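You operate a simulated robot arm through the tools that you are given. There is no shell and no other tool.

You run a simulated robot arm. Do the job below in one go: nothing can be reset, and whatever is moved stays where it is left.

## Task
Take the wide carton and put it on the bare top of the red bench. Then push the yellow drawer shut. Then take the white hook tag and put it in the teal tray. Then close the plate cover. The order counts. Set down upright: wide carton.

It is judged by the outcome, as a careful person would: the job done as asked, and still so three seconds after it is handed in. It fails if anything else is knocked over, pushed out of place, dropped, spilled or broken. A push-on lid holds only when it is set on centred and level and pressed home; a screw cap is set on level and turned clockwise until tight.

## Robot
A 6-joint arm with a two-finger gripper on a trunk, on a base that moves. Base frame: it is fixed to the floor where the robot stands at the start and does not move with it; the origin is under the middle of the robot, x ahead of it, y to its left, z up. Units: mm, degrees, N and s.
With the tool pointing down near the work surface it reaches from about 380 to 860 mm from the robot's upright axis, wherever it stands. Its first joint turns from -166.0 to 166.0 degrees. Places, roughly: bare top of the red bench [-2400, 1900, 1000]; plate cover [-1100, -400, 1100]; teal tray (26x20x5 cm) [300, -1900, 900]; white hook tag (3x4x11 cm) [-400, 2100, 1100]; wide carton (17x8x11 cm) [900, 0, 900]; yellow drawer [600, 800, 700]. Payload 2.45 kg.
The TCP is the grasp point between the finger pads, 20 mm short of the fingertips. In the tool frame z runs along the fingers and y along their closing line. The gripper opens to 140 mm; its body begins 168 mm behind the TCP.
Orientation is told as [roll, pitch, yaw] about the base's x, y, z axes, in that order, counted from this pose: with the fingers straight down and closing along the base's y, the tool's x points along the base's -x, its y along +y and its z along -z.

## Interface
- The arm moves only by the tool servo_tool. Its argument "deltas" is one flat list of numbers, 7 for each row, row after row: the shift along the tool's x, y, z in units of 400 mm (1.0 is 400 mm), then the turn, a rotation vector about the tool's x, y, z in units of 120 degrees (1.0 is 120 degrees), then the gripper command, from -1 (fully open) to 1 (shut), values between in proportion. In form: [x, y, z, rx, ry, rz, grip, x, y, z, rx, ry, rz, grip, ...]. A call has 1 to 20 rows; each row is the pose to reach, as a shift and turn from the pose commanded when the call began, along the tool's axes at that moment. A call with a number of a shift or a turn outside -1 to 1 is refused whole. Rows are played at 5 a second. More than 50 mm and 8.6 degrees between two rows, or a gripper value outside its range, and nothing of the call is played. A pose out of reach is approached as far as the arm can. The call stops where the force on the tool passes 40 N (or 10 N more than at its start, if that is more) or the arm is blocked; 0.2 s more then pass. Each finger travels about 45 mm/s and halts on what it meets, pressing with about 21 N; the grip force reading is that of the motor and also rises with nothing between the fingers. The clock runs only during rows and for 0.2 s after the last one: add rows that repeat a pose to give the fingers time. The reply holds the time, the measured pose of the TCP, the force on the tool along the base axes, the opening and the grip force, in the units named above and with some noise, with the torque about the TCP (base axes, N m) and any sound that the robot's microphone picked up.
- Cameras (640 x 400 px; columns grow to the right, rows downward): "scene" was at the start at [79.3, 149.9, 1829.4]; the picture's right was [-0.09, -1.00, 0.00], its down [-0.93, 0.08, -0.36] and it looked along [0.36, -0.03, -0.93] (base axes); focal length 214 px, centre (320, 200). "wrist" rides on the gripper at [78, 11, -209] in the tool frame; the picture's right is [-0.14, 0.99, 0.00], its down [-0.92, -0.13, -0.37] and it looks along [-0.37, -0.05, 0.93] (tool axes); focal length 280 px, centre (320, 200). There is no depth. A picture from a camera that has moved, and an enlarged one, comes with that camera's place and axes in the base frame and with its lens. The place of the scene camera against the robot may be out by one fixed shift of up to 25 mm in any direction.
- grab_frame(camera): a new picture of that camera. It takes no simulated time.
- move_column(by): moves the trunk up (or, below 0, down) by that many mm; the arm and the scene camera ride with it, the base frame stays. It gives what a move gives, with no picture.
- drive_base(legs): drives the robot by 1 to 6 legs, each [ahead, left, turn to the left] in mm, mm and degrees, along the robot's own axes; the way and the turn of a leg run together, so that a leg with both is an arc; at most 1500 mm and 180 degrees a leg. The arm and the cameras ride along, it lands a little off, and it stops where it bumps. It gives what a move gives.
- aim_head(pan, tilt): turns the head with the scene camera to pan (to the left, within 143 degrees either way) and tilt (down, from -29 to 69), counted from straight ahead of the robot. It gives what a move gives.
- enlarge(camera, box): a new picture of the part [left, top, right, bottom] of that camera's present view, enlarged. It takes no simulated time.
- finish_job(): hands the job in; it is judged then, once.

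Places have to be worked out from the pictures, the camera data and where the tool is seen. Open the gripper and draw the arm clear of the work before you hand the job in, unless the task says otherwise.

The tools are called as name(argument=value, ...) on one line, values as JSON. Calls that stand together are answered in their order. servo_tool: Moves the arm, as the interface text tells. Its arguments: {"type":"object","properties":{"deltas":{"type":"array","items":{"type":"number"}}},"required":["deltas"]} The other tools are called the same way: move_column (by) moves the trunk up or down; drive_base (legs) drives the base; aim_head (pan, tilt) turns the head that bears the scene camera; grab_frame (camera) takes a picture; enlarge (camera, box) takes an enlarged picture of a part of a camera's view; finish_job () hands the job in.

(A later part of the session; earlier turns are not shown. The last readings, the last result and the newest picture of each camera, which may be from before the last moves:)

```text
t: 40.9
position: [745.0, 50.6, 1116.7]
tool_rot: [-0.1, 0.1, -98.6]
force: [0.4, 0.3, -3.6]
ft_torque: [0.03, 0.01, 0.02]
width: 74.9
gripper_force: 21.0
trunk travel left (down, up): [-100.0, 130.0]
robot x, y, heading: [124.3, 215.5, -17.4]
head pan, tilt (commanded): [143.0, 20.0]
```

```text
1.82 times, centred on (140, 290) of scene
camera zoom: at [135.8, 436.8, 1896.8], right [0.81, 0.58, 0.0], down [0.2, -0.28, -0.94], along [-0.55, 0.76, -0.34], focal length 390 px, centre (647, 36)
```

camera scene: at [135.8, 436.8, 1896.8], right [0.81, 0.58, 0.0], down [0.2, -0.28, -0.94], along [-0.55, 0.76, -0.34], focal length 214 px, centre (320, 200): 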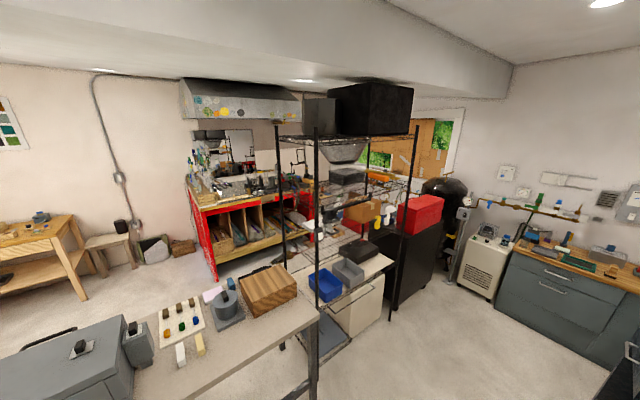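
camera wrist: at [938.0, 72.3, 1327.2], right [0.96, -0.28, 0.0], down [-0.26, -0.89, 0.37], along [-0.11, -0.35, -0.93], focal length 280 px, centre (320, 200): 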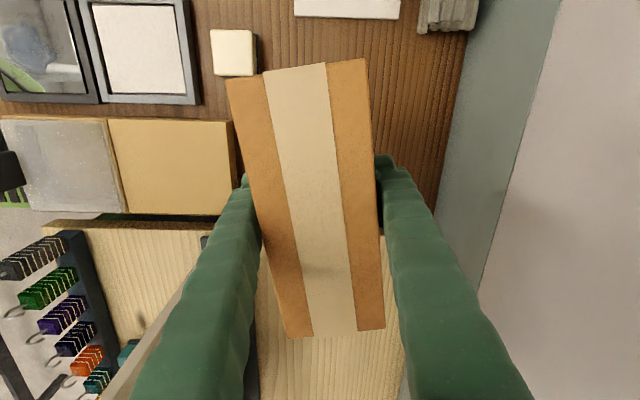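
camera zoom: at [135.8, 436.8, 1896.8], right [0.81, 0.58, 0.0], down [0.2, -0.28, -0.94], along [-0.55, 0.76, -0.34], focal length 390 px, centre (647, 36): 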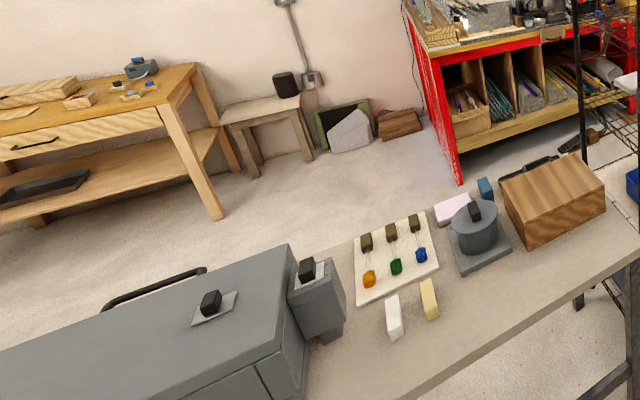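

The hook tags hang on the rack's aisle side; the rack closes the left end, so the way to the red bench leads round the island's right end. I'll check that way with the head.

aim_head(pan=-100, tilt=25)

grab_frame(camera="scene")

aim_head(pan=-143, tilt=25)

grab_frame(camera="scene")

```text
t: 44.3
position: [745.4, 50.2, 1117.5]
tool_rot: [-0.1, 0.0, -98.4]
force: [-0.4, 1.1, -3.7]
ft_torque: [-0.02, -0.02, -0.03]
width: 74.8
gripper_force: 20.8
trunk travel left (down, up): [-100.0, 130.0]
robot x, y, heading: [123.5, 218.1, -17.6]
head pan, tilt (commanded): [-100.0, 25.0]
```

```text
taken
camera scene: at [147.5, 279.2, 1888.8], right [-0.89, 0.46, 0.0], down [0.19, 0.38, -0.91], along [-0.42, -0.8, -0.42], focal length 214 px, centre (320, 200)
```

scene: 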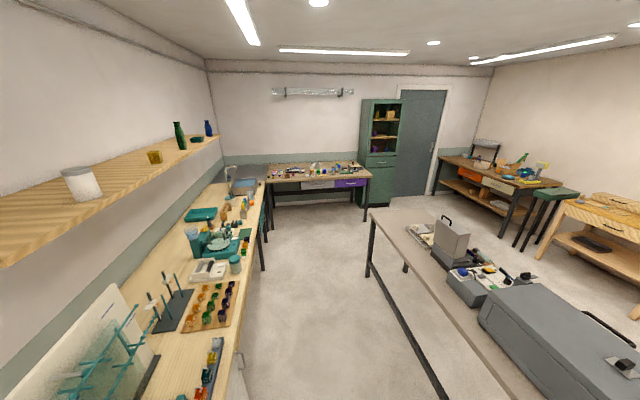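

```text
t: 45.4
position: [744.3, 51.6, 1116.1]
tool_rot: [0.0, 0.1, -98.5]
force: [0.4, 0.6, -3.3]
ft_torque: [-0.03, 0.01, 0.0]
width: 74.6
gripper_force: 21.4
trunk travel left (down, up): [-100.0, 130.0]
robot x, y, heading: [125.3, 212.5, -17.4]
head pan, tilt (commanded): [-143.0, 25.0]
```

```text
taken
camera scene: at [103.1, 330.1, 1888.8], right [-0.34, 0.94, 0.0], down [0.4, 0.14, -0.91], along [-0.85, -0.3, -0.42], focal length 214 px, centre (320, 200)
```

scene: 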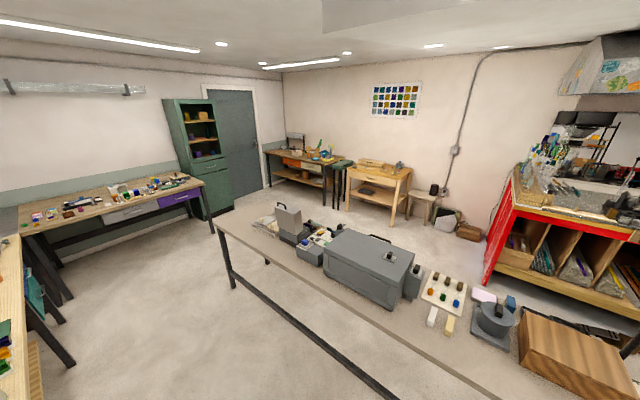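

The right-hand way is open (about 1 m between the island's end and the right wall table). I back off 250 mm from the bench so that the carton clears the easel board, then turn right 90° to face along the aisle.

drive_base(legs=[[-250, 0, 0], [0, 0, -90]])

aim_head(pan=0, tilt=30)

grab_frame(camera="scene")

aim_head(pan=60, tilt=55)

grab_frame(camera="scene")

aim_head(pan=-70, tilt=50)

grab_frame(camera="scene")

```text
t: 51.0
position: [-270.8, -330.5, 1115.7]
tool_rot: [-0.2, 0.2, 172.4]
force: [0.0, 0.0, -3.9]
ft_torque: [-0.01, -0.02, 0.01]
width: 74.8
gripper_force: 21.2
trunk travel left (down, up): [-100.0, 130.0]
robot x, y, heading: [-115.4, 291.5, -106.5]
head pan, tilt (commanded): [-143.0, 25.0]
```

```text
t: 53.3
position: [-270.9, -331.6, 1116.7]
tool_rot: [-0.1, 0.1, 172.4]
force: [0.0, 0.2, -4.1]
ft_torque: [-0.01, -0.01, -0.01]
width: 74.8
gripper_force: 20.6
trunk travel left (down, up): [-100.0, 130.0]
robot x, y, heading: [-115.7, 291.1, -106.6]
head pan, tilt (commanded): [0.0, 30.0]
```

```text
taken
camera scene: at [4.0, 169.2, 1880.8], right [-0.96, 0.28, 0.0], down [0.14, 0.48, -0.87], along [-0.25, -0.83, -0.5], focal length 214 px, centre (320, 200)
```

scene: 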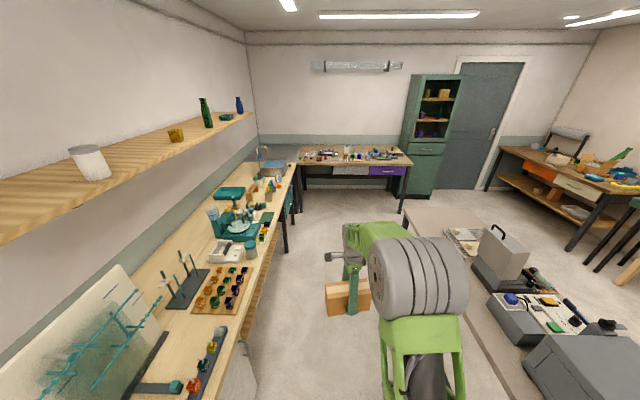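

```text
t: 54.6
position: [-270.5, -331.5, 1117.2]
tool_rot: [-0.1, 0.0, 172.4]
force: [-0.1, 1.5, -3.8]
ft_torque: [0.01, 0.02, 0.01]
width: 75.0
gripper_force: 21.2
trunk travel left (down, up): [-100.0, 130.0]
robot x, y, heading: [-114.7, 292.8, -106.4]
head pan, tilt (commanded): [60.0, 55.0]
```

```text
taken
camera scene: at [79.3, 203.5, 1844.8], right [-0.73, -0.69, 0.0], down [-0.56, 0.59, -0.57], along [0.39, -0.42, -0.82], focal length 214 px, centre (320, 200)
```

scene: 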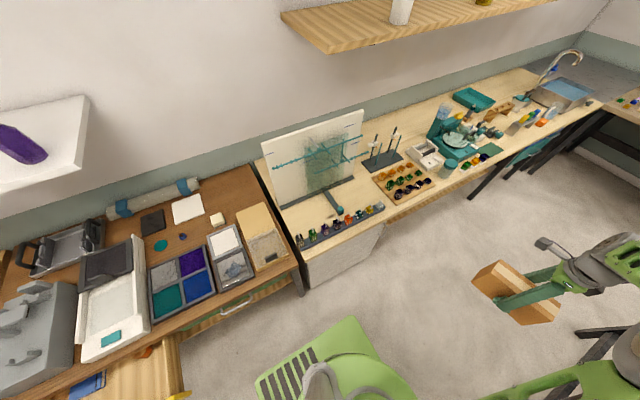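

```text
t: 56.7
position: [-271.1, -331.1, 1116.1]
tool_rot: [-0.1, 0.1, 172.5]
force: [-0.5, 0.4, -3.2]
ft_torque: [0.03, 0.03, 0.0]
width: 74.7
gripper_force: 21.2
trunk travel left (down, up): [-100.0, 130.0]
robot x, y, heading: [-115.0, 293.3, -106.4]
head pan, tilt (commanded): [-70.0, 50.0]
```

```text
taken
camera scene: at [-47.1, 251.2, 1851.3], right [-0.06, 1.0, 0.0], down [0.76, 0.05, -0.64], along [-0.64, -0.04, -0.77], focal length 214 px, centre (320, 200)
```

scene: 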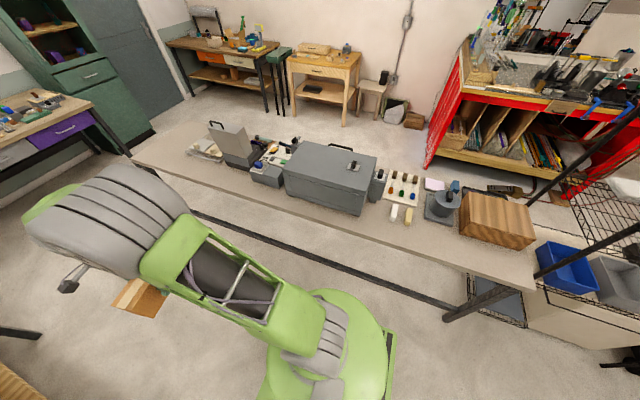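

Island front edge is at about 745 mm behind the bench-normal origin and its right end near t = -1411 (along the bench direction). The aisle ahead is free, so I drive about 2.1 m ahead along it and then turn right 90°.

drive_base(legs=[[1050, 0, 0], [1044, 0, 0]])

aim_head(pan=0, tilt=45)

grab_frame(camera="scene")

aim_head(pan=-70, tilt=45)

grab_frame(camera="scene")

```text
t: 67.1
position: [-849.1, -2334.0, 1116.2]
tool_rot: [-0.1, 0.1, 173.3]
force: [0.2, -0.6, -2.7]
ft_torque: [0.0, -0.02, 0.01]
width: 75.1
gripper_force: 21.4
trunk travel left (down, up): [-100.0, 130.0]
robot x, y, heading: [-702.7, -1711.2, -105.6]
head pan, tilt (commanded): [-70.0, 50.0]
```

```text
t: 68.5
position: [-849.9, -2334.1, 1116.9]
tool_rot: [-0.1, 0.1, 173.2]
force: [-0.3, -0.7, -2.7]
ft_torque: [0.0, 0.0, -0.02]
width: 74.8
gripper_force: 21.2
trunk travel left (down, up): [-100.0, 130.0]
robot x, y, heading: [-703.3, -1709.1, -106.0]
head pan, tilt (commanded): [0.0, 45.0]
```

```text
taken
camera scene: at [-578.4, -1820.6, 1858.2], right [-0.96, 0.27, 0.0], down [0.19, 0.68, -0.71], along [-0.19, -0.68, -0.71], focal length 214 px, centre (320, 200)
```

scene: 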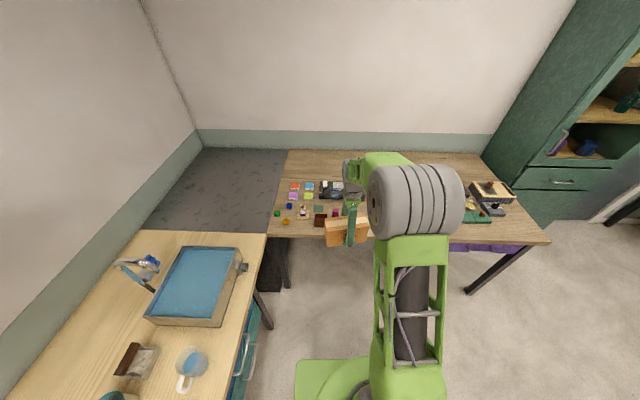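

```text
t: 69.9
position: [-849.0, -2332.6, 1116.3]
tool_rot: [-0.1, 0.2, 173.2]
force: [0.4, -0.2, -3.1]
ft_torque: [-0.01, 0.01, -0.03]
width: 74.7
gripper_force: 21.0
trunk travel left (down, up): [-100.0, 130.0]
robot x, y, heading: [-703.3, -1707.1, -105.8]
head pan, tilt (commanded): [-70.0, 45.0]
```

```text
taken
camera scene: at [-637.3, -1748.4, 1858.2], right [-0.07, 1.0, 0.0], down [0.71, 0.05, -0.71], along [-0.71, -0.05, -0.71], focal length 214 px, centre (320, 200)
```

scene: 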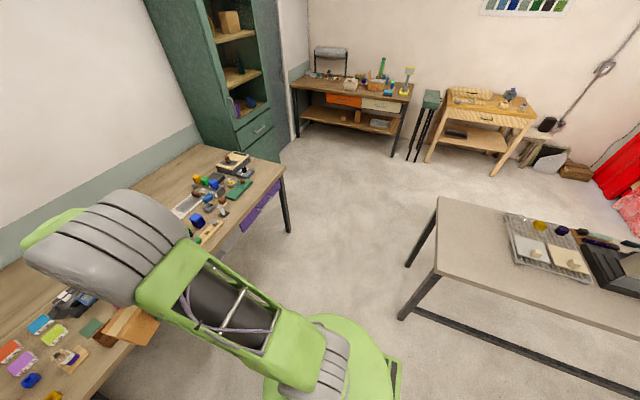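

Robot at (-703, -1709), clear of the right table. I turn right 91.5° to face the back wall and drive ahead about 1.6 m past the island's end.

drive_base(legs=[[0, 0, -91.5], [810, 0, 0], [810, 0, 0]])

aim_head(pan=-60, tilt=35)

grab_frame(camera="scene")

aim_head(pan=0, tilt=40)

grab_frame(camera="scene")

aim_head(pan=-110, tilt=45)

grab_frame(camera="scene")

```text
t: 82.1
position: [-2901.1, -1098.5, 1115.7]
tool_rot: [-0.2, 0.0, 82.6]
force: [-0.4, -0.3, -3.5]
ft_torque: [-0.01, 0.02, 0.0]
width: 74.7
gripper_force: 20.7
trunk travel left (down, up): [-100.0, 130.0]
robot x, y, heading: [-2277.6, -1250.6, 163.5]
head pan, tilt (commanded): [-70.0, 45.0]
```

```text
t: 82.8
position: [-2902.6, -1097.8, 1116.6]
tool_rot: [-0.1, 0.1, 82.7]
force: [-1.0, -0.9, -3.3]
ft_torque: [-0.02, -0.02, -0.01]
width: 74.7
gripper_force: 21.1
trunk travel left (down, up): [-100.0, 130.0]
robot x, y, heading: [-2282.2, -1248.2, 163.7]
head pan, tilt (commanded): [-60.0, 35.0]
```

```text
taken
camera scene: at [-2334.8, -1282.5, 1873.0], right [0.97, 0.24, 0.0], down [0.14, -0.56, -0.82], along [-0.19, 0.8, -0.57], focal length 214 px, centre (320, 200)
```

scene: 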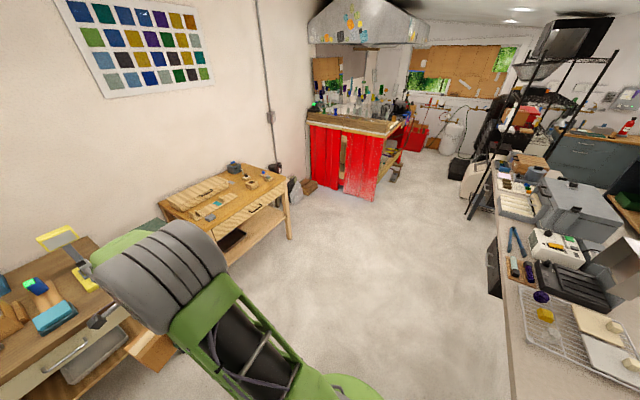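

```text
t: 84.1
position: [-2901.6, -1097.5, 1116.0]
tool_rot: [-0.2, 0.1, 82.6]
force: [0.3, 0.2, -3.4]
ft_torque: [0.04, -0.01, 0.02]
width: 74.7
gripper_force: 21.1
trunk travel left (down, up): [-100.0, 130.0]
robot x, y, heading: [-2280.1, -1248.9, 163.6]
head pan, tilt (commanded): [0.0, 40.0]
```

```text
taken
camera scene: at [-2395.6, -1344.2, 1865.5], right [0.28, 0.96, 0.0], down [0.62, -0.18, -0.77], along [-0.73, 0.22, -0.64], focal length 214 px, centre (320, 200)
```

scene: 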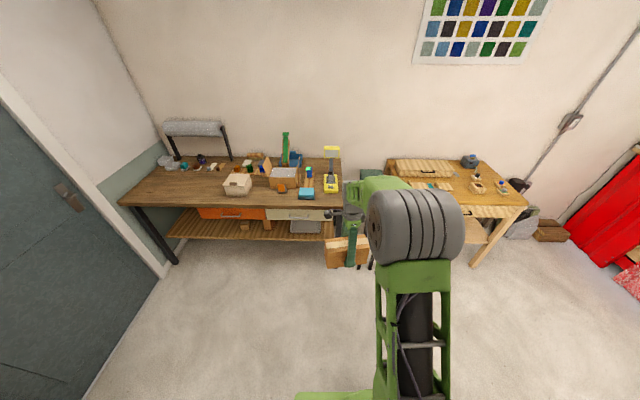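

```text
t: 86.0
position: [-2901.1, -1097.8, 1116.7]
tool_rot: [-0.1, 0.2, 82.5]
force: [0.1, 0.2, -4.7]
ft_torque: [0.03, 0.01, -0.06]
width: 74.8
gripper_force: 21.4
trunk travel left (down, up): [-100.0, 130.0]
robot x, y, heading: [-2279.6, -1247.5, 163.9]
head pan, tilt (commanded): [-110.0, 45.0]
```

```text
taken
camera scene: at [-2265.9, -1302.6, 1858.2], right [0.81, -0.59, 0.0], down [-0.42, -0.57, -0.71], along [0.42, 0.57, -0.71], focal length 214 px, centre (320, 200)
```

scene: 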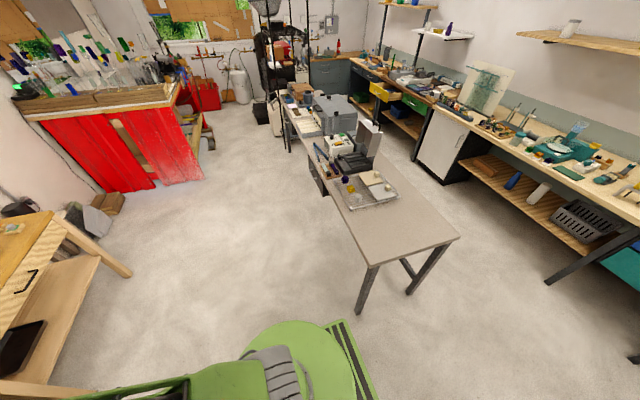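

Open floor to the red bench. I drive sideways to the right about 2.35 m toward it, staying short of the bench's left corner.

drive_base(legs=[[0, -1180, 0], [30, -1170, -1]])

aim_head(pan=-30, tilt=35)

grab_frame(camera="scene")

aim_head(pan=-75, tilt=45)

grab_frame(camera="scene")

```text
t: 106.9
position: [-2238.3, 1196.3, 1116.4]
tool_rot: [-0.1, 0.1, 80.7]
force: [0.2, -0.7, -3.0]
ft_torque: [0.0, -0.02, -0.01]
width: 74.7
gripper_force: 21.1
trunk travel left (down, up): [-100.0, 130.0]
robot x, y, heading: [-1622.3, 1022.6, 161.6]
head pan, tilt (commanded): [-110.0, 45.0]
```

```text
t: 108.4
position: [-2238.0, 1197.8, 1116.8]
tool_rot: [0.0, 0.2, 80.6]
force: [-0.6, -0.6, -3.9]
ft_torque: [0.03, 0.04, 0.0]
width: 74.9
gripper_force: 21.1
trunk travel left (down, up): [-100.0, 130.0]
robot x, y, heading: [-1620.4, 1021.4, 161.6]
head pan, tilt (commanded): [-30.0, 35.0]
```

```text
taken
camera scene: at [-1720.0, 972.5, 1873.0], right [0.75, 0.66, 0.0], down [0.38, -0.43, -0.82], along [-0.54, 0.61, -0.57], focal length 214 px, centre (320, 200)
```

scene: 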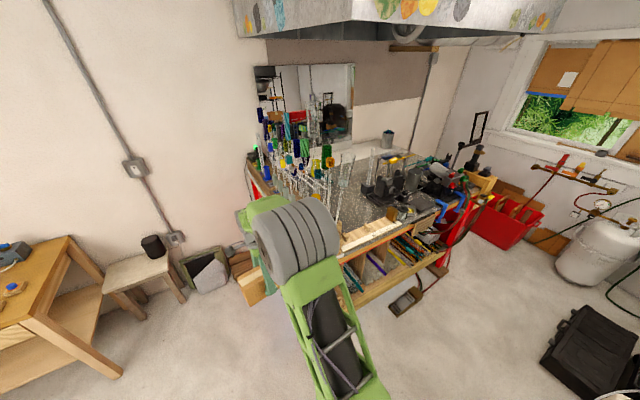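

```text
t: 109.5
position: [-2239.0, 1197.6, 1117.1]
tool_rot: [-0.2, 0.1, 80.6]
force: [-0.3, 0.1, -3.1]
ft_torque: [0.01, -0.02, 0.02]
width: 75.0
gripper_force: 20.9
trunk travel left (down, up): [-100.0, 130.0]
robot x, y, heading: [-1619.9, 1022.4, 161.5]
head pan, tilt (commanded): [-75.0, 45.0]
```

```text
taken
camera scene: at [-1656.8, 987.9, 1858.2], right [1.0, -0.06, 0.0], down [-0.04, -0.71, -0.71], along [0.04, 0.71, -0.71], focal length 214 px, centre (320, 200)
```

scene: 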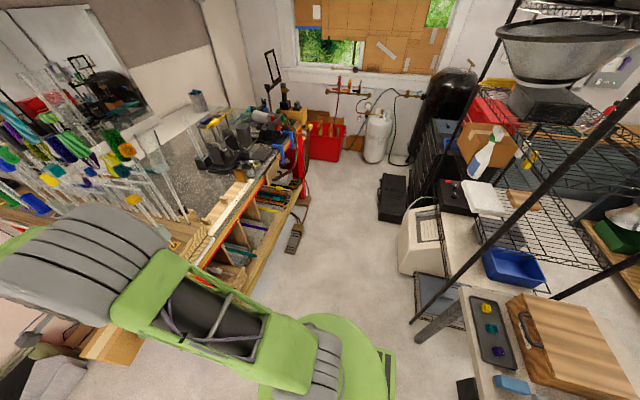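

I'm in front of the red bench; its gray top lies between the standing glass rods and the tools. I enlarge the top to find the bare patch.

aim_head(pan=-35, tilt=35)

enlarge(camera="scene", box=[230, 100, 470, 300])

aim_head(pan=-75, tilt=45)

enlarge(camera="scene", box=[100, 70, 320, 270])

```text
t: 110.6
position: [-2237.5, 1198.0, 1116.2]
tool_rot: [-0.2, 0.0, 80.6]
force: [-0.2, -0.6, -3.9]
ft_torque: [-0.01, 0.03, 0.0]
width: 74.9
gripper_force: 21.3
trunk travel left (down, up): [-100.0, 130.0]
robot x, y, heading: [-1622.6, 1023.5, 161.5]
head pan, tilt (commanded): [-35.0, 35.0]
```

```text
2.00 times, centred on (350, 200) of scene
camera zoom: at [-1714.0, 977.4, 1873.0], right [0.8, 0.6, 0.0], down [0.34, -0.46, -0.82], along [-0.49, 0.66, -0.57], focal length 429 px, centre (260, 200)
```

zoom: 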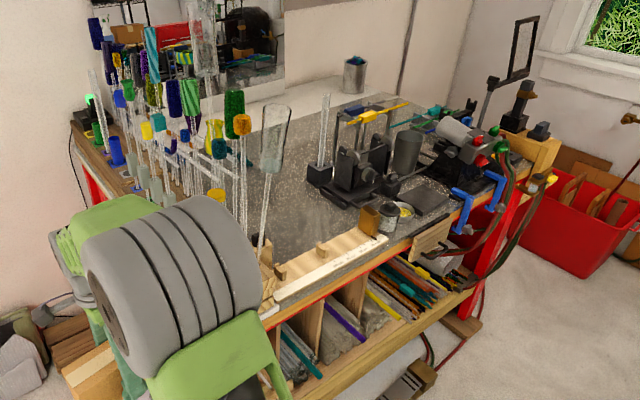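

```text
t: 111.7
position: [-2239.4, 1196.6, 1117.1]
tool_rot: [-0.1, 0.0, 80.6]
force: [0.4, -0.2, -2.6]
ft_torque: [0.04, 0.02, -0.01]
width: 74.5
gripper_force: 21.3
trunk travel left (down, up): [-100.0, 130.0]
robot x, y, heading: [-1620.1, 1022.4, 161.7]
head pan, tilt (commanded): [-75.0, 45.0]
```

```text
2.00 times, centred on (210, 170) of scene
camera zoom: at [-1656.8, 987.9, 1858.2], right [1.0, -0.06, 0.0], down [-0.04, -0.71, -0.71], along [0.04, 0.71, -0.71], focal length 429 px, centre (540, 260)
```

zoom: 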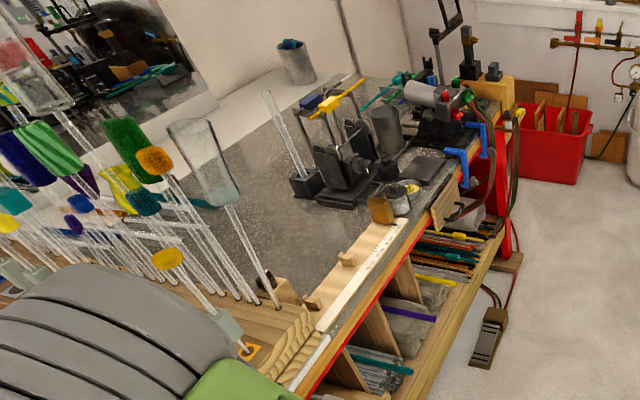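

The bare gray patch lies roughly between the rod rack on the left, the black torch fixture on the right and the ruler rail in front. I back off a little and drive right so I face that patch squarely.

drive_base(legs=[[-80, 0, 1], [0, -650, 0]])

aim_head(pan=0, tilt=40)

grab_frame(camera="scene")

grab_frame(camera="wrist")

```text
t: 118.5
position: [-1973.2, 1779.4, 1117.2]
tool_rot: [-0.1, 0.1, 81.9]
force: [-1.0, 0.2, -4.5]
ft_torque: [0.03, 0.01, -0.01]
width: 75.0
gripper_force: 20.9
trunk travel left (down, up): [-100.0, 130.0]
robot x, y, heading: [-1351.6, 1620.1, 163.0]
head pan, tilt (commanded): [-75.0, 45.0]
```

```text
t: 120.0
position: [-1974.3, 1778.7, 1116.2]
tool_rot: [-0.1, 0.0, 81.9]
force: [-0.6, 0.3, -2.5]
ft_torque: [0.01, -0.02, -0.01]
width: 74.7
gripper_force: 21.2
trunk travel left (down, up): [-100.0, 130.0]
robot x, y, heading: [-1352.4, 1616.4, 162.9]
head pan, tilt (commanded): [0.0, 40.0]
```

```text
taken
camera scene: at [-1471.6, 1527.1, 1865.5], right [0.29, 0.96, 0.0], down [0.61, -0.19, -0.77], along [-0.73, 0.23, -0.64], focal length 214 px, centre (320, 200)
```

scene: 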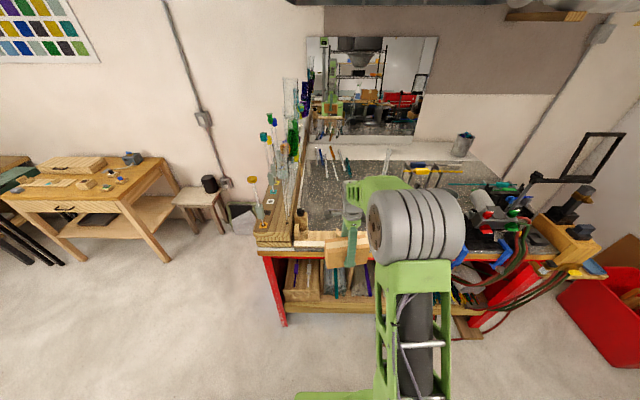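

```text
taken
camera wrist: at [-1996.8, 1706.1, 1326.0], right [-0.96, 0.28, 0.0], down [0.26, 0.89, 0.37], along [0.1, 0.35, -0.93], focal length 280 px, centre (320, 200)
```

wrist: 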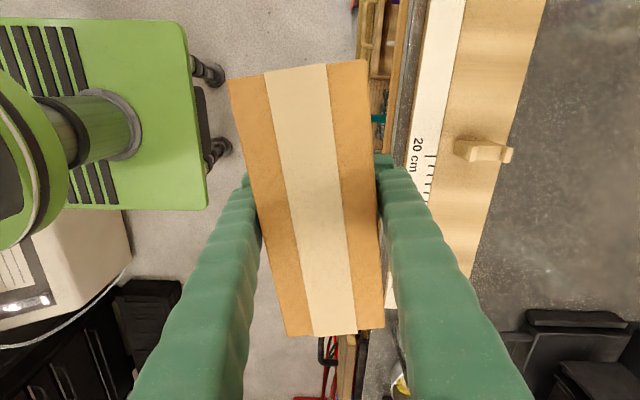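

Now the wrist view shows the ruler rail's back edge at about n = -2621 and a bare gray area beyond it, with the black fixture starting near t = 1376. I raise the carton 80 mm and align it with the bench before driving in.

servo_tool(deltas=[0, 0, -0.07, 0, 0, 0.026, 1, 0, 0, -0.14, 0, 0, 0.052, 1, 0, 0, -0.2, 0, 0, 0.0775, 1, 0, 0, -0.2, 0, 0, 0.0775, 1])

drive_base(legs=[[120, -45, 0]])

grab_frame(camera="wrist")

grab_frame(camera="scene")

```text
t: 121.0
position: [-1973.5, 1780.4, 1197.7]
tool_rot: [-0.2, 0.1, 72.6]
force: [-0.2, -0.1, -2.8]
ft_torque: [0.04, 0.02, 0.02]
width: 74.8
gripper_force: 20.9
trunk travel left (down, up): [-100.0, 130.0]
robot x, y, heading: [-1351.1, 1620.1, 162.8]
head pan, tilt (commanded): [0.0, 40.0]
```

```text
t: 122.2
position: [-2075.2, 1859.2, 1196.8]
tool_rot: [-0.2, 0.1, 72.6]
force: [-0.6, 0.1, -4.1]
ft_torque: [-0.02, -0.07, 0.03]
width: 74.8
gripper_force: 21.0
trunk travel left (down, up): [-100.0, 130.0]
robot x, y, heading: [-1453.8, 1696.3, 163.0]
head pan, tilt (commanded): [0.0, 40.0]
```

```text
taken
camera wrist: at [-2109.4, 1789.6, 1406.0], right [-0.9, 0.43, 0.0], down [0.4, 0.84, 0.37], along [0.16, 0.33, -0.93], focal length 280 px, centre (320, 200)
```

wrist: 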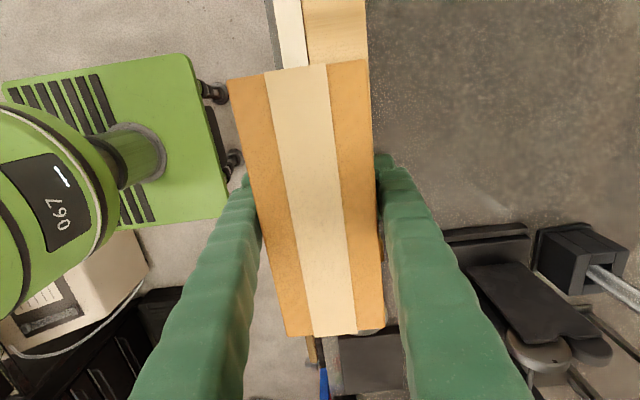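

```text
taken
camera scene: at [-1572.2, 1605.3, 1865.4], right [0.29, 0.96, 0.0], down [0.62, -0.19, -0.77], along [-0.73, 0.22, -0.64], focal length 214 px, centre (320, 200)
```

scene: 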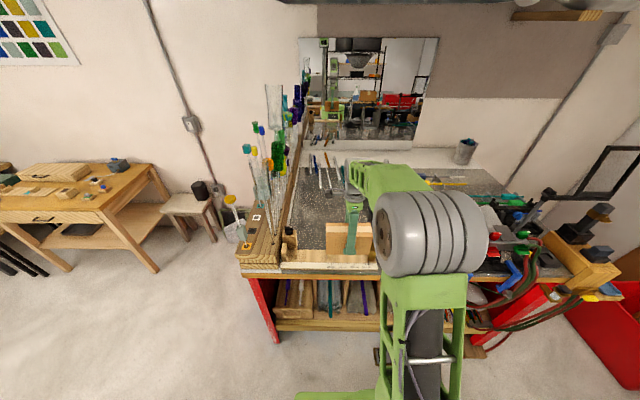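

The bare area spans about t = 900–1290 and n = -2625 to -3000. I drive ahead another 130 mm so I can set the carton around n = -2740, t = 1100 within comfortable reach.

drive_base(legs=[[130, 0, 0]])

grab_frame(camera="wrist")

aim_head(pan=10, tilt=55)

grab_frame(camera="scene")

```text
t: 123.5
position: [-2200.0, 1895.8, 1196.1]
tool_rot: [-0.3, 0.1, 72.6]
force: [-0.6, 0.3, -5.1]
ft_torque: [-0.01, -0.07, 0.01]
width: 74.6
gripper_force: 21.2
trunk travel left (down, up): [-100.0, 130.0]
robot x, y, heading: [-1577.5, 1736.3, 162.8]
head pan, tilt (commanded): [0.0, 40.0]
```

```text
taken
camera wrist: at [-2234.7, 1826.9, 1405.7], right [-0.9, 0.43, 0.0], down [0.4, 0.84, 0.37], along [0.16, 0.33, -0.93], focal length 280 px, centre (320, 200)
```

wrist: 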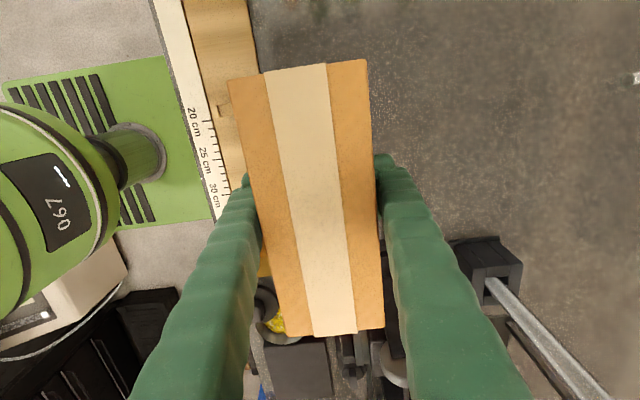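

```text
t: 124.3
position: [-2197.8, 1896.0, 1196.8]
tool_rot: [-0.2, 0.1, 72.6]
force: [0.1, 0.3, -4.2]
ft_torque: [0.01, -0.02, 0.02]
width: 74.7
gripper_force: 21.3
trunk travel left (down, up): [-100.0, 130.0]
robot x, y, heading: [-1575.3, 1733.6, 162.9]
head pan, tilt (commanded): [10.0, 55.0]
```

```text
taken
camera scene: at [-1686.2, 1626.6, 1844.8], right [0.12, 0.99, 0.0], down [0.81, -0.1, -0.57], along [-0.57, 0.07, -0.82], focal length 214 px, centre (320, 200)
```

scene: 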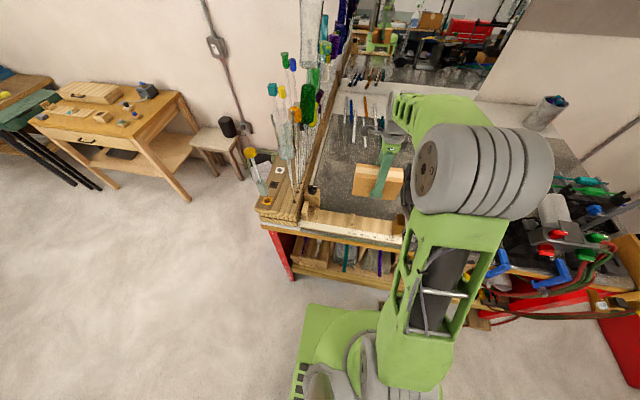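

The ruler top triangulates to z ≈ 1033, so the gray surface is near 1000. I shift the carton over the bare patch and descend to about 35 mm above it.

servo_tool(deltas=[0.05, 0.07, 0, 0, 0, 0, 1, 0.1, 0.14, 0, 0, 0, 0, 1, 0.1425, 0.2, 0, 0, 0, 0, 1, 0.1425, 0.2, 0.1, 0, 0, 0, 1, 0.1425, 0.2, 0.2, 0, 0, 0, 1, 0.1425, 0.2, 0.275, 0, 0, 0, 1])

grab_frame(camera="wrist")

grab_frame(camera="scene")

```text
t: 125.7
position: [-2293.7, 1863.4, 1086.0]
tool_rot: [-0.2, 0.1, 72.7]
force: [-1.3, -0.9, -3.0]
ft_torque: [0.0, 0.0, 0.01]
width: 74.6
gripper_force: 20.8
trunk travel left (down, up): [-100.0, 130.0]
robot x, y, heading: [-1575.9, 1734.4, 163.1]
head pan, tilt (commanded): [10.0, 55.0]
```

```text
taken
camera wrist: at [-2328.0, 1794.4, 1296.3], right [-0.9, 0.43, 0.0], down [0.4, 0.84, 0.37], along [0.16, 0.33, -0.93], focal length 280 px, centre (320, 200)
```

wrist: 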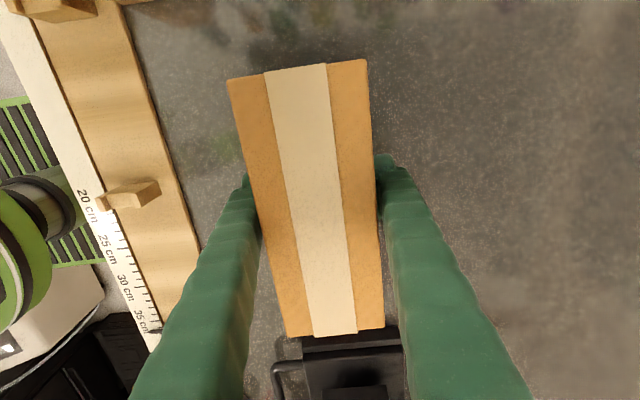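

```text
taken
camera scene: at [-1686.5, 1626.5, 1844.8], right [0.12, 0.99, 0.0], down [0.81, -0.1, -0.57], along [-0.57, 0.07, -0.82], focal length 214 px, centre (320, 200)
```

scene: 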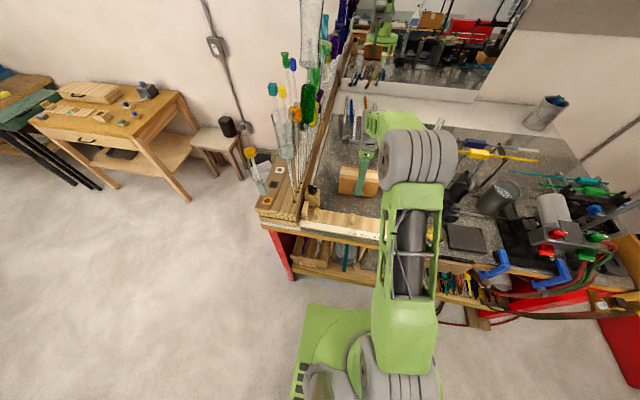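

The carton hangs well inside the bare patch. I lower it gently toward the surface, watching the force.

servo_tool(deltas=[0, 0, 0.02, 0, 0, 0, 1, 0, 0, 0.04, 0, 0, 0, 1, 0, 0, 0.05, 0, 0, 0, 1, 0, 0, 0.055, 0, 0, 0, 1, 0, 0, 0.06, 0, 0, 0, 1, 0, 0, 0.065, 0, 0, 0, 1])

```text
t: 127.1
position: [-2291.5, 1865.3, 1062.9]
tool_rot: [0.1, 0.2, 72.6]
force: [-7.1, 0.8, 24.7]
ft_torque: [-0.02, -0.09, -0.02]
width: 75.2
gripper_force: 21.4
trunk travel left (down, up): [-100.0, 130.0]
robot x, y, heading: [-1576.7, 1733.8, 162.8]
head pan, tilt (commanded): [10.0, 55.0]
```

Contact: about 25 N upward at TCP z ≈ 1063. I ease back 2-3 mm to relieve the push before releasing.

servo_tool(deltas=[0, 0, -0.005, 0, 0, 0, 1, 0, 0, -0.005, 0, 0, 0, 1])

grab_frame(camera="wrist")

```text
t: 127.7
position: [-2291.0, 1864.8, 1062.2]
tool_rot: [-0.4, 0.1, 72.5]
force: [-4.6, 0.7, 7.6]
ft_torque: [0.01, 0.2, -0.05]
width: 74.7
gripper_force: 20.5
trunk travel left (down, up): [-100.0, 130.0]
robot x, y, heading: [-1578.1, 1735.0, 162.9]
head pan, tilt (commanded): [10.0, 55.0]
```

```text
taken
camera wrist: at [-2325.4, 1795.6, 1272.0], right [-0.9, 0.43, -0.01], down [0.4, 0.84, 0.37], along [0.16, 0.33, -0.93], focal length 280 px, centre (320, 200)
```

wrist: 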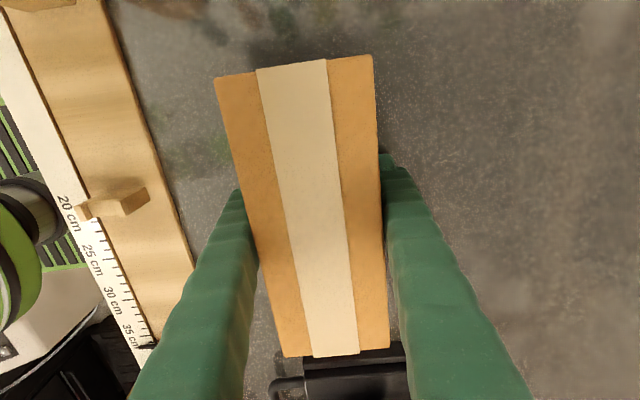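

The carton now stands on the surface (it slid up slightly in the grip). I open the fingers to release it.

servo_tool(deltas=[0, 0, -0.002, 0, 0, 0, 0.2, 0, 0, -0.002, 0, 0, 0, -0.2, 0, 0, -0.002, 0, 0, 0, -0.6, 0, 0, -0.002, 0, 0, 0, -0.65, 0, 0, -0.002, 0, 0, 0, -0.65])

grab_frame(camera="wrist")

```text
t: 128.9
position: [-2291.0, 1864.4, 1065.2]
tool_rot: [-0.2, 0.1, 72.6]
force: [-0.2, 0.3, -0.2]
ft_torque: [-0.03, -0.04, 0.01]
width: 115.4
gripper_force: 0.0
trunk travel left (down, up): [-100.0, 130.0]
robot x, y, heading: [-1578.6, 1734.9, 163.0]
head pan, tilt (commanded): [10.0, 55.0]
```

```text
taken
camera wrist: at [-2326.1, 1795.5, 1273.8], right [-0.9, 0.43, 0.0], down [0.4, 0.84, 0.37], along [0.16, 0.33, -0.93], focal length 280 px, centre (320, 200)
```

wrist: 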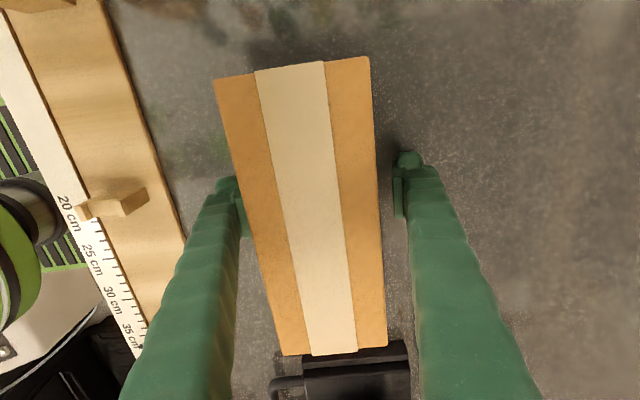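

Released (force ~0). I open a bit wider for clearance, then rise straight up.

servo_tool(deltas=[0, 0, 0, 0, 0, 0, -0.95, 0, 0, 0, 0, 0, 0, -0.95, 0, 0, -0.05, 0, 0, 0, -0.95, 0, 0, -0.15, 0, 0, 0, -0.95, 0, 0, -0.25, 0, 0, 0, -0.95, 0, 0, -0.35, 0, 0, 0, -0.95, 0, 0, -0.45, 0, 0, 0, -0.95])

grab_frame(camera="wrist")

grab_frame(camera="scene")

```text
t: 130.5
position: [-2291.0, 1866.1, 1243.1]
tool_rot: [-0.1, 0.2, 72.6]
force: [0.1, 0.0, 0.5]
ft_torque: [-0.04, -0.01, 0.01]
width: 136.5
gripper_force: 0.0
trunk travel left (down, up): [-100.0, 130.0]
robot x, y, heading: [-1576.9, 1731.6, 162.9]
head pan, tilt (commanded): [10.0, 55.0]
```

```text
taken
camera wrist: at [-2325.9, 1797.0, 1452.9], right [-0.9, 0.43, 0.0], down [0.4, 0.84, 0.37], along [0.16, 0.33, -0.93], focal length 280 px, centre (320, 200)
```

wrist: 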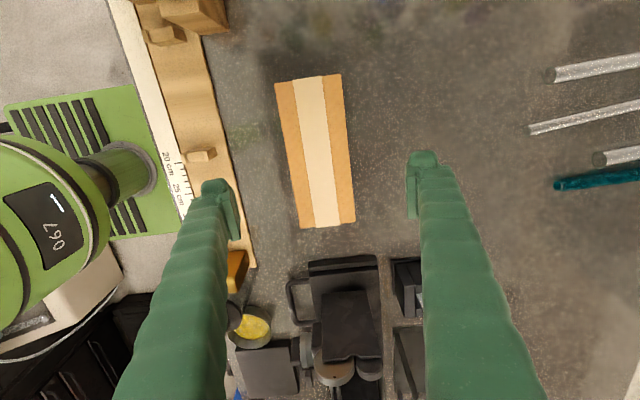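

```text
taken
camera scene: at [-1685.1, 1626.3, 1844.9], right [0.12, 0.99, 0.0], down [0.81, -0.1, -0.57], along [-0.57, 0.07, -0.82], focal length 214 px, centre (320, 200)
```

scene: 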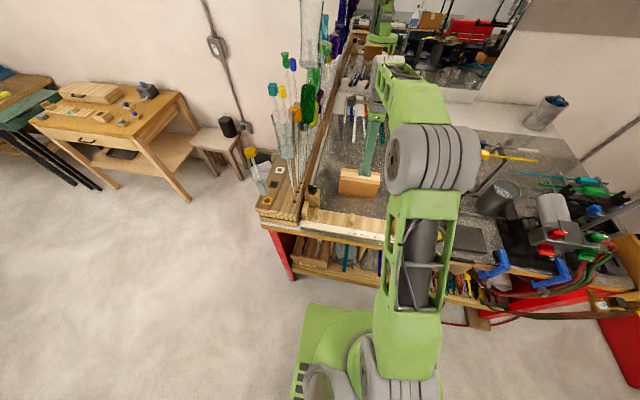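

The carton stands upright on the bare top. I retract the arm toward the robot and then back away from the bench.

servo_tool(deltas=[-0.05, -0.07, 0, 0, 0, 0, -0.95, -0.1, -0.14, 0, 0, 0, 0, -0.95, -0.15, -0.2125, 0, 0, 0, 0, -0.95])

drive_base(legs=[[-230, 0, 0]])

aim_head(pan=0, tilt=40)

grab_frame(camera="scene")

```text
t: 131.3
position: [-2192.8, 1896.3, 1244.3]
tool_rot: [-0.2, 0.1, 72.7]
force: [-0.2, -0.3, 1.0]
ft_torque: [0.01, 0.0, 0.01]
width: 136.5
gripper_force: 0.0
trunk travel left (down, up): [-100.0, 130.0]
robot x, y, heading: [-1578.2, 1732.9, 163.0]
head pan, tilt (commanded): [10.0, 55.0]
```

```text
t: 133.0
position: [-1975.9, 1830.1, 1245.5]
tool_rot: [-0.1, 0.1, 72.5]
force: [1.4, -1.1, 0.3]
ft_torque: [-0.01, 0.06, -0.02]
width: 136.6
gripper_force: 0.1
trunk travel left (down, up): [-100.0, 130.0]
robot x, y, heading: [-1357.8, 1665.7, 162.8]
head pan, tilt (commanded): [10.0, 55.0]
```

```text
t: 133.8
position: [-1976.7, 1830.2, 1245.1]
tool_rot: [-0.2, 0.2, 72.5]
force: [0.4, -0.4, 0.5]
ft_torque: [-0.02, 0.0, -0.03]
width: 136.3
gripper_force: 0.0
trunk travel left (down, up): [-100.0, 130.0]
robot x, y, heading: [-1360.0, 1664.7, 162.9]
head pan, tilt (commanded): [0.0, 40.0]
```

```text
taken
camera scene: at [-1477.7, 1575.6, 1865.5], right [0.29, 0.96, 0.0], down [0.61, -0.19, -0.77], along [-0.73, 0.23, -0.64], focal length 214 px, centre (320, 200)
```

scene: 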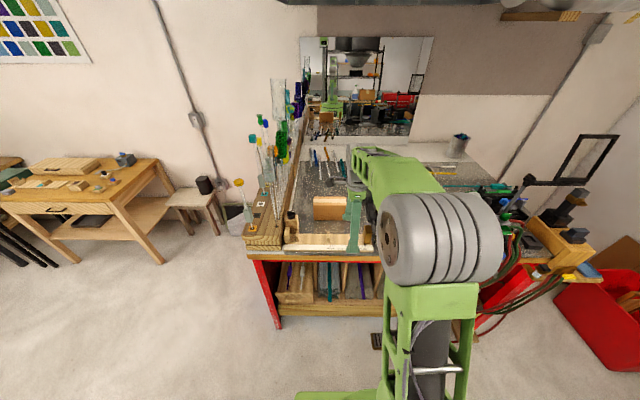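

Carton stands well. I now drive back along the way: sideways left about 3 m behind the island, after backing off a little more.

drive_base(legs=[[-60, 0, 0], [0, 1010, 0], [0, 1010, 0], [0, 1010, 0]])

aim_head(pan=-130, tilt=50)

grab_frame(camera="scene")

```text
t: 161.6
position: [-2754.8, -1171.9, 1245.8]
tool_rot: [-0.2, 0.1, 74.0]
force: [0.4, 0.3, -0.9]
ft_torque: [0.01, 0.04, 0.0]
width: 136.3
gripper_force: 0.0
trunk travel left (down, up): [-100.0, 130.0]
robot x, y, heading: [-2134.7, -1319.5, 164.1]
head pan, tilt (commanded): [0.0, 40.0]
```

```text
t: 163.7
position: [-2756.2, -1171.9, 1244.8]
tool_rot: [-0.2, 0.0, 74.0]
force: [0.3, 0.3, 0.3]
ft_torque: [0.01, -0.01, -0.05]
width: 136.3
gripper_force: 0.1
trunk travel left (down, up): [-100.0, 130.0]
robot x, y, heading: [-2133.8, -1321.6, 164.3]
head pan, tilt (commanded): [-130.0, 50.0]
```

```text
taken
camera scene: at [-2104.7, -1394.1, 1851.3], right [0.56, -0.83, 0.0], down [-0.63, -0.43, -0.64], along [0.53, 0.36, -0.77], focal length 214 px, centre (320, 200)
```

scene: 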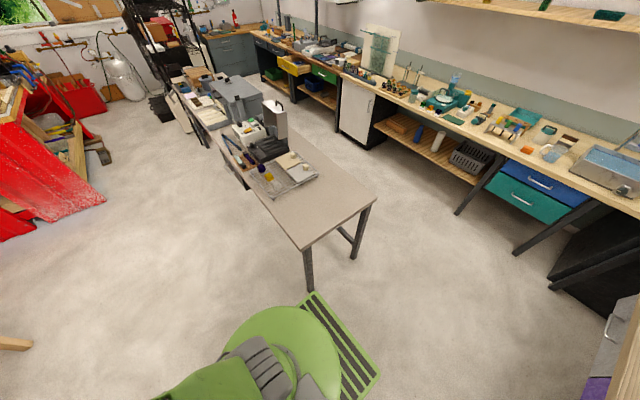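

Robot is past the island's end. I reverse 1.44 m into the front aisle and then turn right to face along it toward the drawer.

drive_base(legs=[[-720, 0, 0], [-720, 0, 0], [0, 0, -91.6]])

aim_head(pan=0, tilt=35)

grab_frame(camera="scene")

aim_head(pan=-50, tilt=45)

grab_frame(camera="scene")

```text
t: 174.9
position: [-609.7, -1074.9, 1245.3]
tool_rot: [-0.2, 0.0, -17.2]
force: [0.5, -0.3, -0.4]
ft_torque: [0.01, 0.01, -0.01]
width: 136.3
gripper_force: 0.1
trunk travel left (down, up): [-100.0, 130.0]
robot x, y, heading: [-772.7, -1690.8, 72.8]
head pan, tilt (commanded): [-130.0, 50.0]
```

```text
t: 177.0
position: [-609.0, -1072.7, 1243.9]
tool_rot: [-0.2, 0.2, -17.2]
force: [0.4, -0.6, 0.1]
ft_torque: [0.02, 0.03, -0.01]
width: 136.7
gripper_force: 0.1
trunk travel left (down, up): [-100.0, 130.0]
robot x, y, heading: [-773.0, -1693.5, 72.9]
head pan, tilt (commanded): [0.0, 35.0]
```

```text
taken
camera scene: at [-862.4, -1541.7, 1873.1], right [0.96, -0.29, 0.0], down [-0.17, -0.55, -0.82], along [0.24, 0.78, -0.57], focal length 214 px, centre (320, 200)
```

scene: 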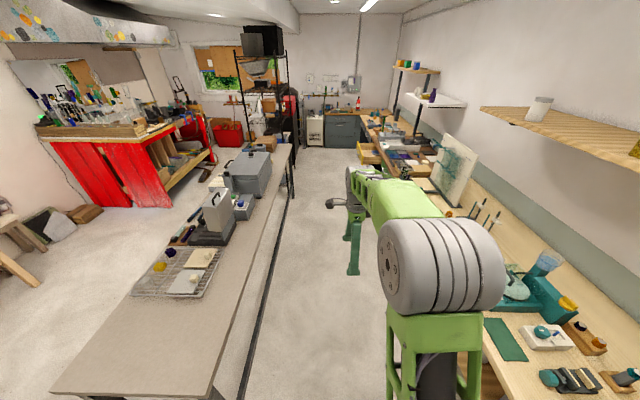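

```text
t: 178.2
position: [-609.4, -1072.5, 1245.9]
tool_rot: [-0.2, 0.2, -17.3]
force: [0.0, 0.1, -1.0]
ft_torque: [-0.02, -0.02, 0.0]
width: 136.6
gripper_force: 0.2
trunk travel left (down, up): [-100.0, 130.0]
robot x, y, heading: [-770.6, -1688.7, 73.1]
head pan, tilt (commanded): [-50.0, 45.0]
```

```text
taken
camera scene: at [-813.3, -1594.0, 1858.2], right [0.39, -0.92, 0.0], down [-0.65, -0.28, -0.71], along [0.65, 0.28, -0.71], focal length 214 px, centre (320, 200)
```

scene: 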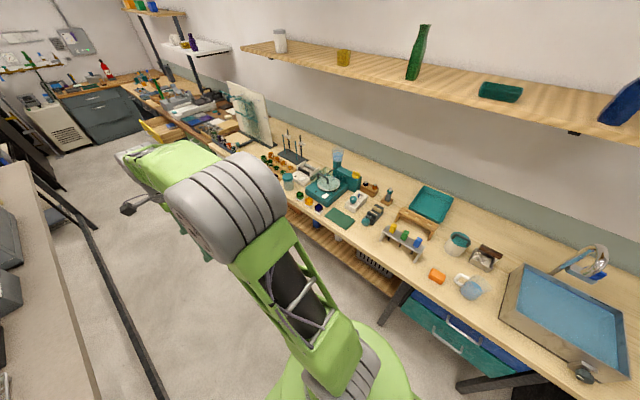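

Aisle is free. I drive ahead about 2.5 m along it, shifting slightly to the island side, to stand beside the yellow drawer.

drive_base(legs=[[1000, 0, 0], [1000, 40, 0], [500, 80, 0]])

aim_head(pan=-60, tilt=50)

grab_frame(camera="scene")

aim_head(pan=40, tilt=50)

grab_frame(camera="scene")

```text
t: 190.8
position: [-2.4, 1358.7, 1244.2]
tool_rot: [-0.1, 0.1, -18.0]
force: [0.3, 0.0, 0.3]
ft_torque: [-0.04, 0.01, 0.0]
width: 136.6
gripper_force: 0.1
trunk travel left (down, up): [-100.0, 130.0]
robot x, y, heading: [-170.9, 743.8, 72.3]
head pan, tilt (commanded): [-50.0, 45.0]
```

```text
t: 191.5
position: [-2.5, 1358.2, 1245.5]
tool_rot: [-0.2, 0.1, -17.9]
force: [0.3, 0.3, -0.2]
ft_torque: [0.0, 0.01, 0.04]
width: 136.4
gripper_force: 0.2
trunk travel left (down, up): [-100.0, 130.0]
robot x, y, heading: [-169.6, 748.5, 72.5]
head pan, tilt (commanded): [-60.0, 50.0]
```

```text
taken
camera scene: at [-212.3, 826.1, 1851.3], right [0.22, -0.98, 0.0], down [-0.75, -0.16, -0.64], along [0.63, 0.14, -0.77], focal length 214 px, centre (320, 200)
```

scene: 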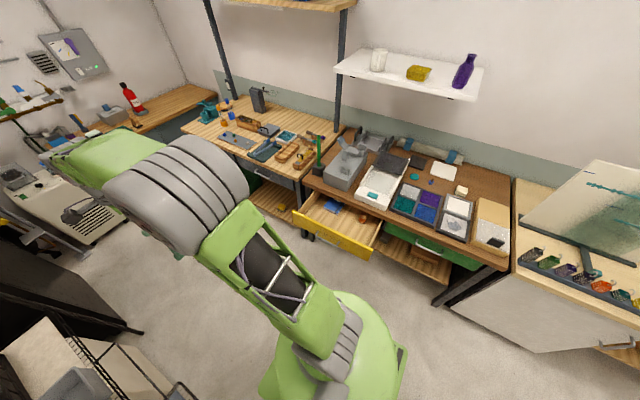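

```text
t: 193.2
position: [-0.9, 1357.8, 1244.8]
tool_rot: [-0.2, 0.0, -17.9]
force: [-0.6, 0.4, 0.1]
ft_torque: [0.02, 0.04, 0.0]
width: 136.3
gripper_force: 0.0
trunk travel left (down, up): [-100.0, 130.0]
robot x, y, heading: [-170.2, 744.0, 72.4]
head pan, tilt (commanded): [40.0, 50.0]
```

```text
taken
camera scene: at [-316.8, 880.6, 1851.3], right [0.92, 0.38, 0.0], down [0.29, -0.71, -0.64], along [-0.24, 0.59, -0.77], focal length 214 px, centre (320, 200)
```

scene: 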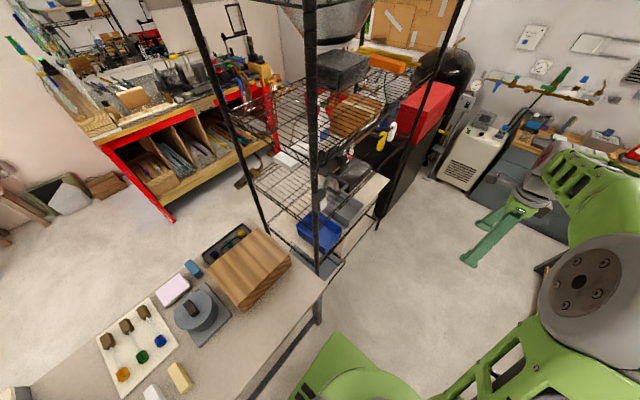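

I'm beside the drawer at (-170, 745). I enlarge the drawer to locate its front panel and handle.

aim_head(pan=-65, tilt=55)

enlarge(camera="scene", box=[250, 140, 410, 260])

grab_frame(camera="wrist")

```text
t: 195.1
position: [-2.3, 1359.3, 1245.7]
tool_rot: [-0.1, 0.1, -17.9]
force: [0.0, -0.7, 0.0]
ft_torque: [0.0, 0.01, -0.01]
width: 136.6
gripper_force: 0.1
trunk travel left (down, up): [-100.0, 130.0]
robot x, y, heading: [-169.4, 746.2, 72.3]
head pan, tilt (commanded): [-65.0, 55.0]
```

```text
3.33 times, centred on (330, 200) of scene
camera zoom: at [-216.0, 818.8, 1844.8], right [0.13, -0.99, 0.0], down [-0.81, -0.11, -0.57], along [0.57, 0.07, -0.82], focal length 715 px, centre (287, 200)
```

zoom: 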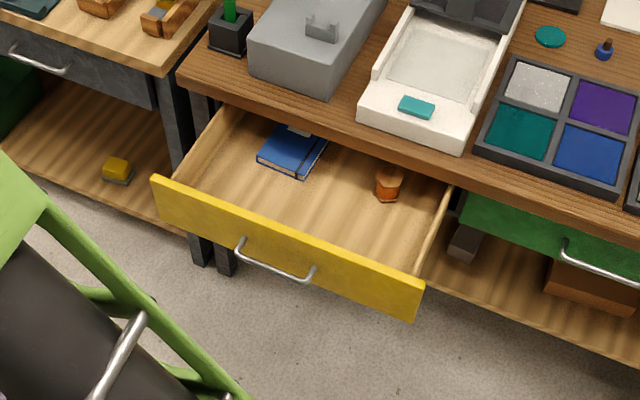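

```text
taken
camera wrist: at [-73.3, 1395.3, 1454.5], right [0.44, 0.9, 0.0], down [0.84, -0.4, 0.37], along [0.33, -0.16, -0.93], focal length 280 px, centre (320, 200)
```

wrist: 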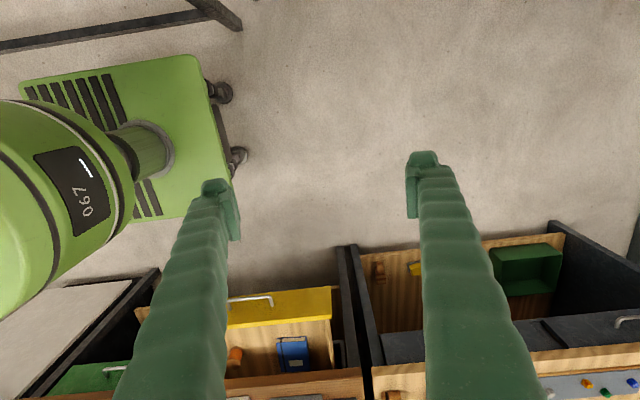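

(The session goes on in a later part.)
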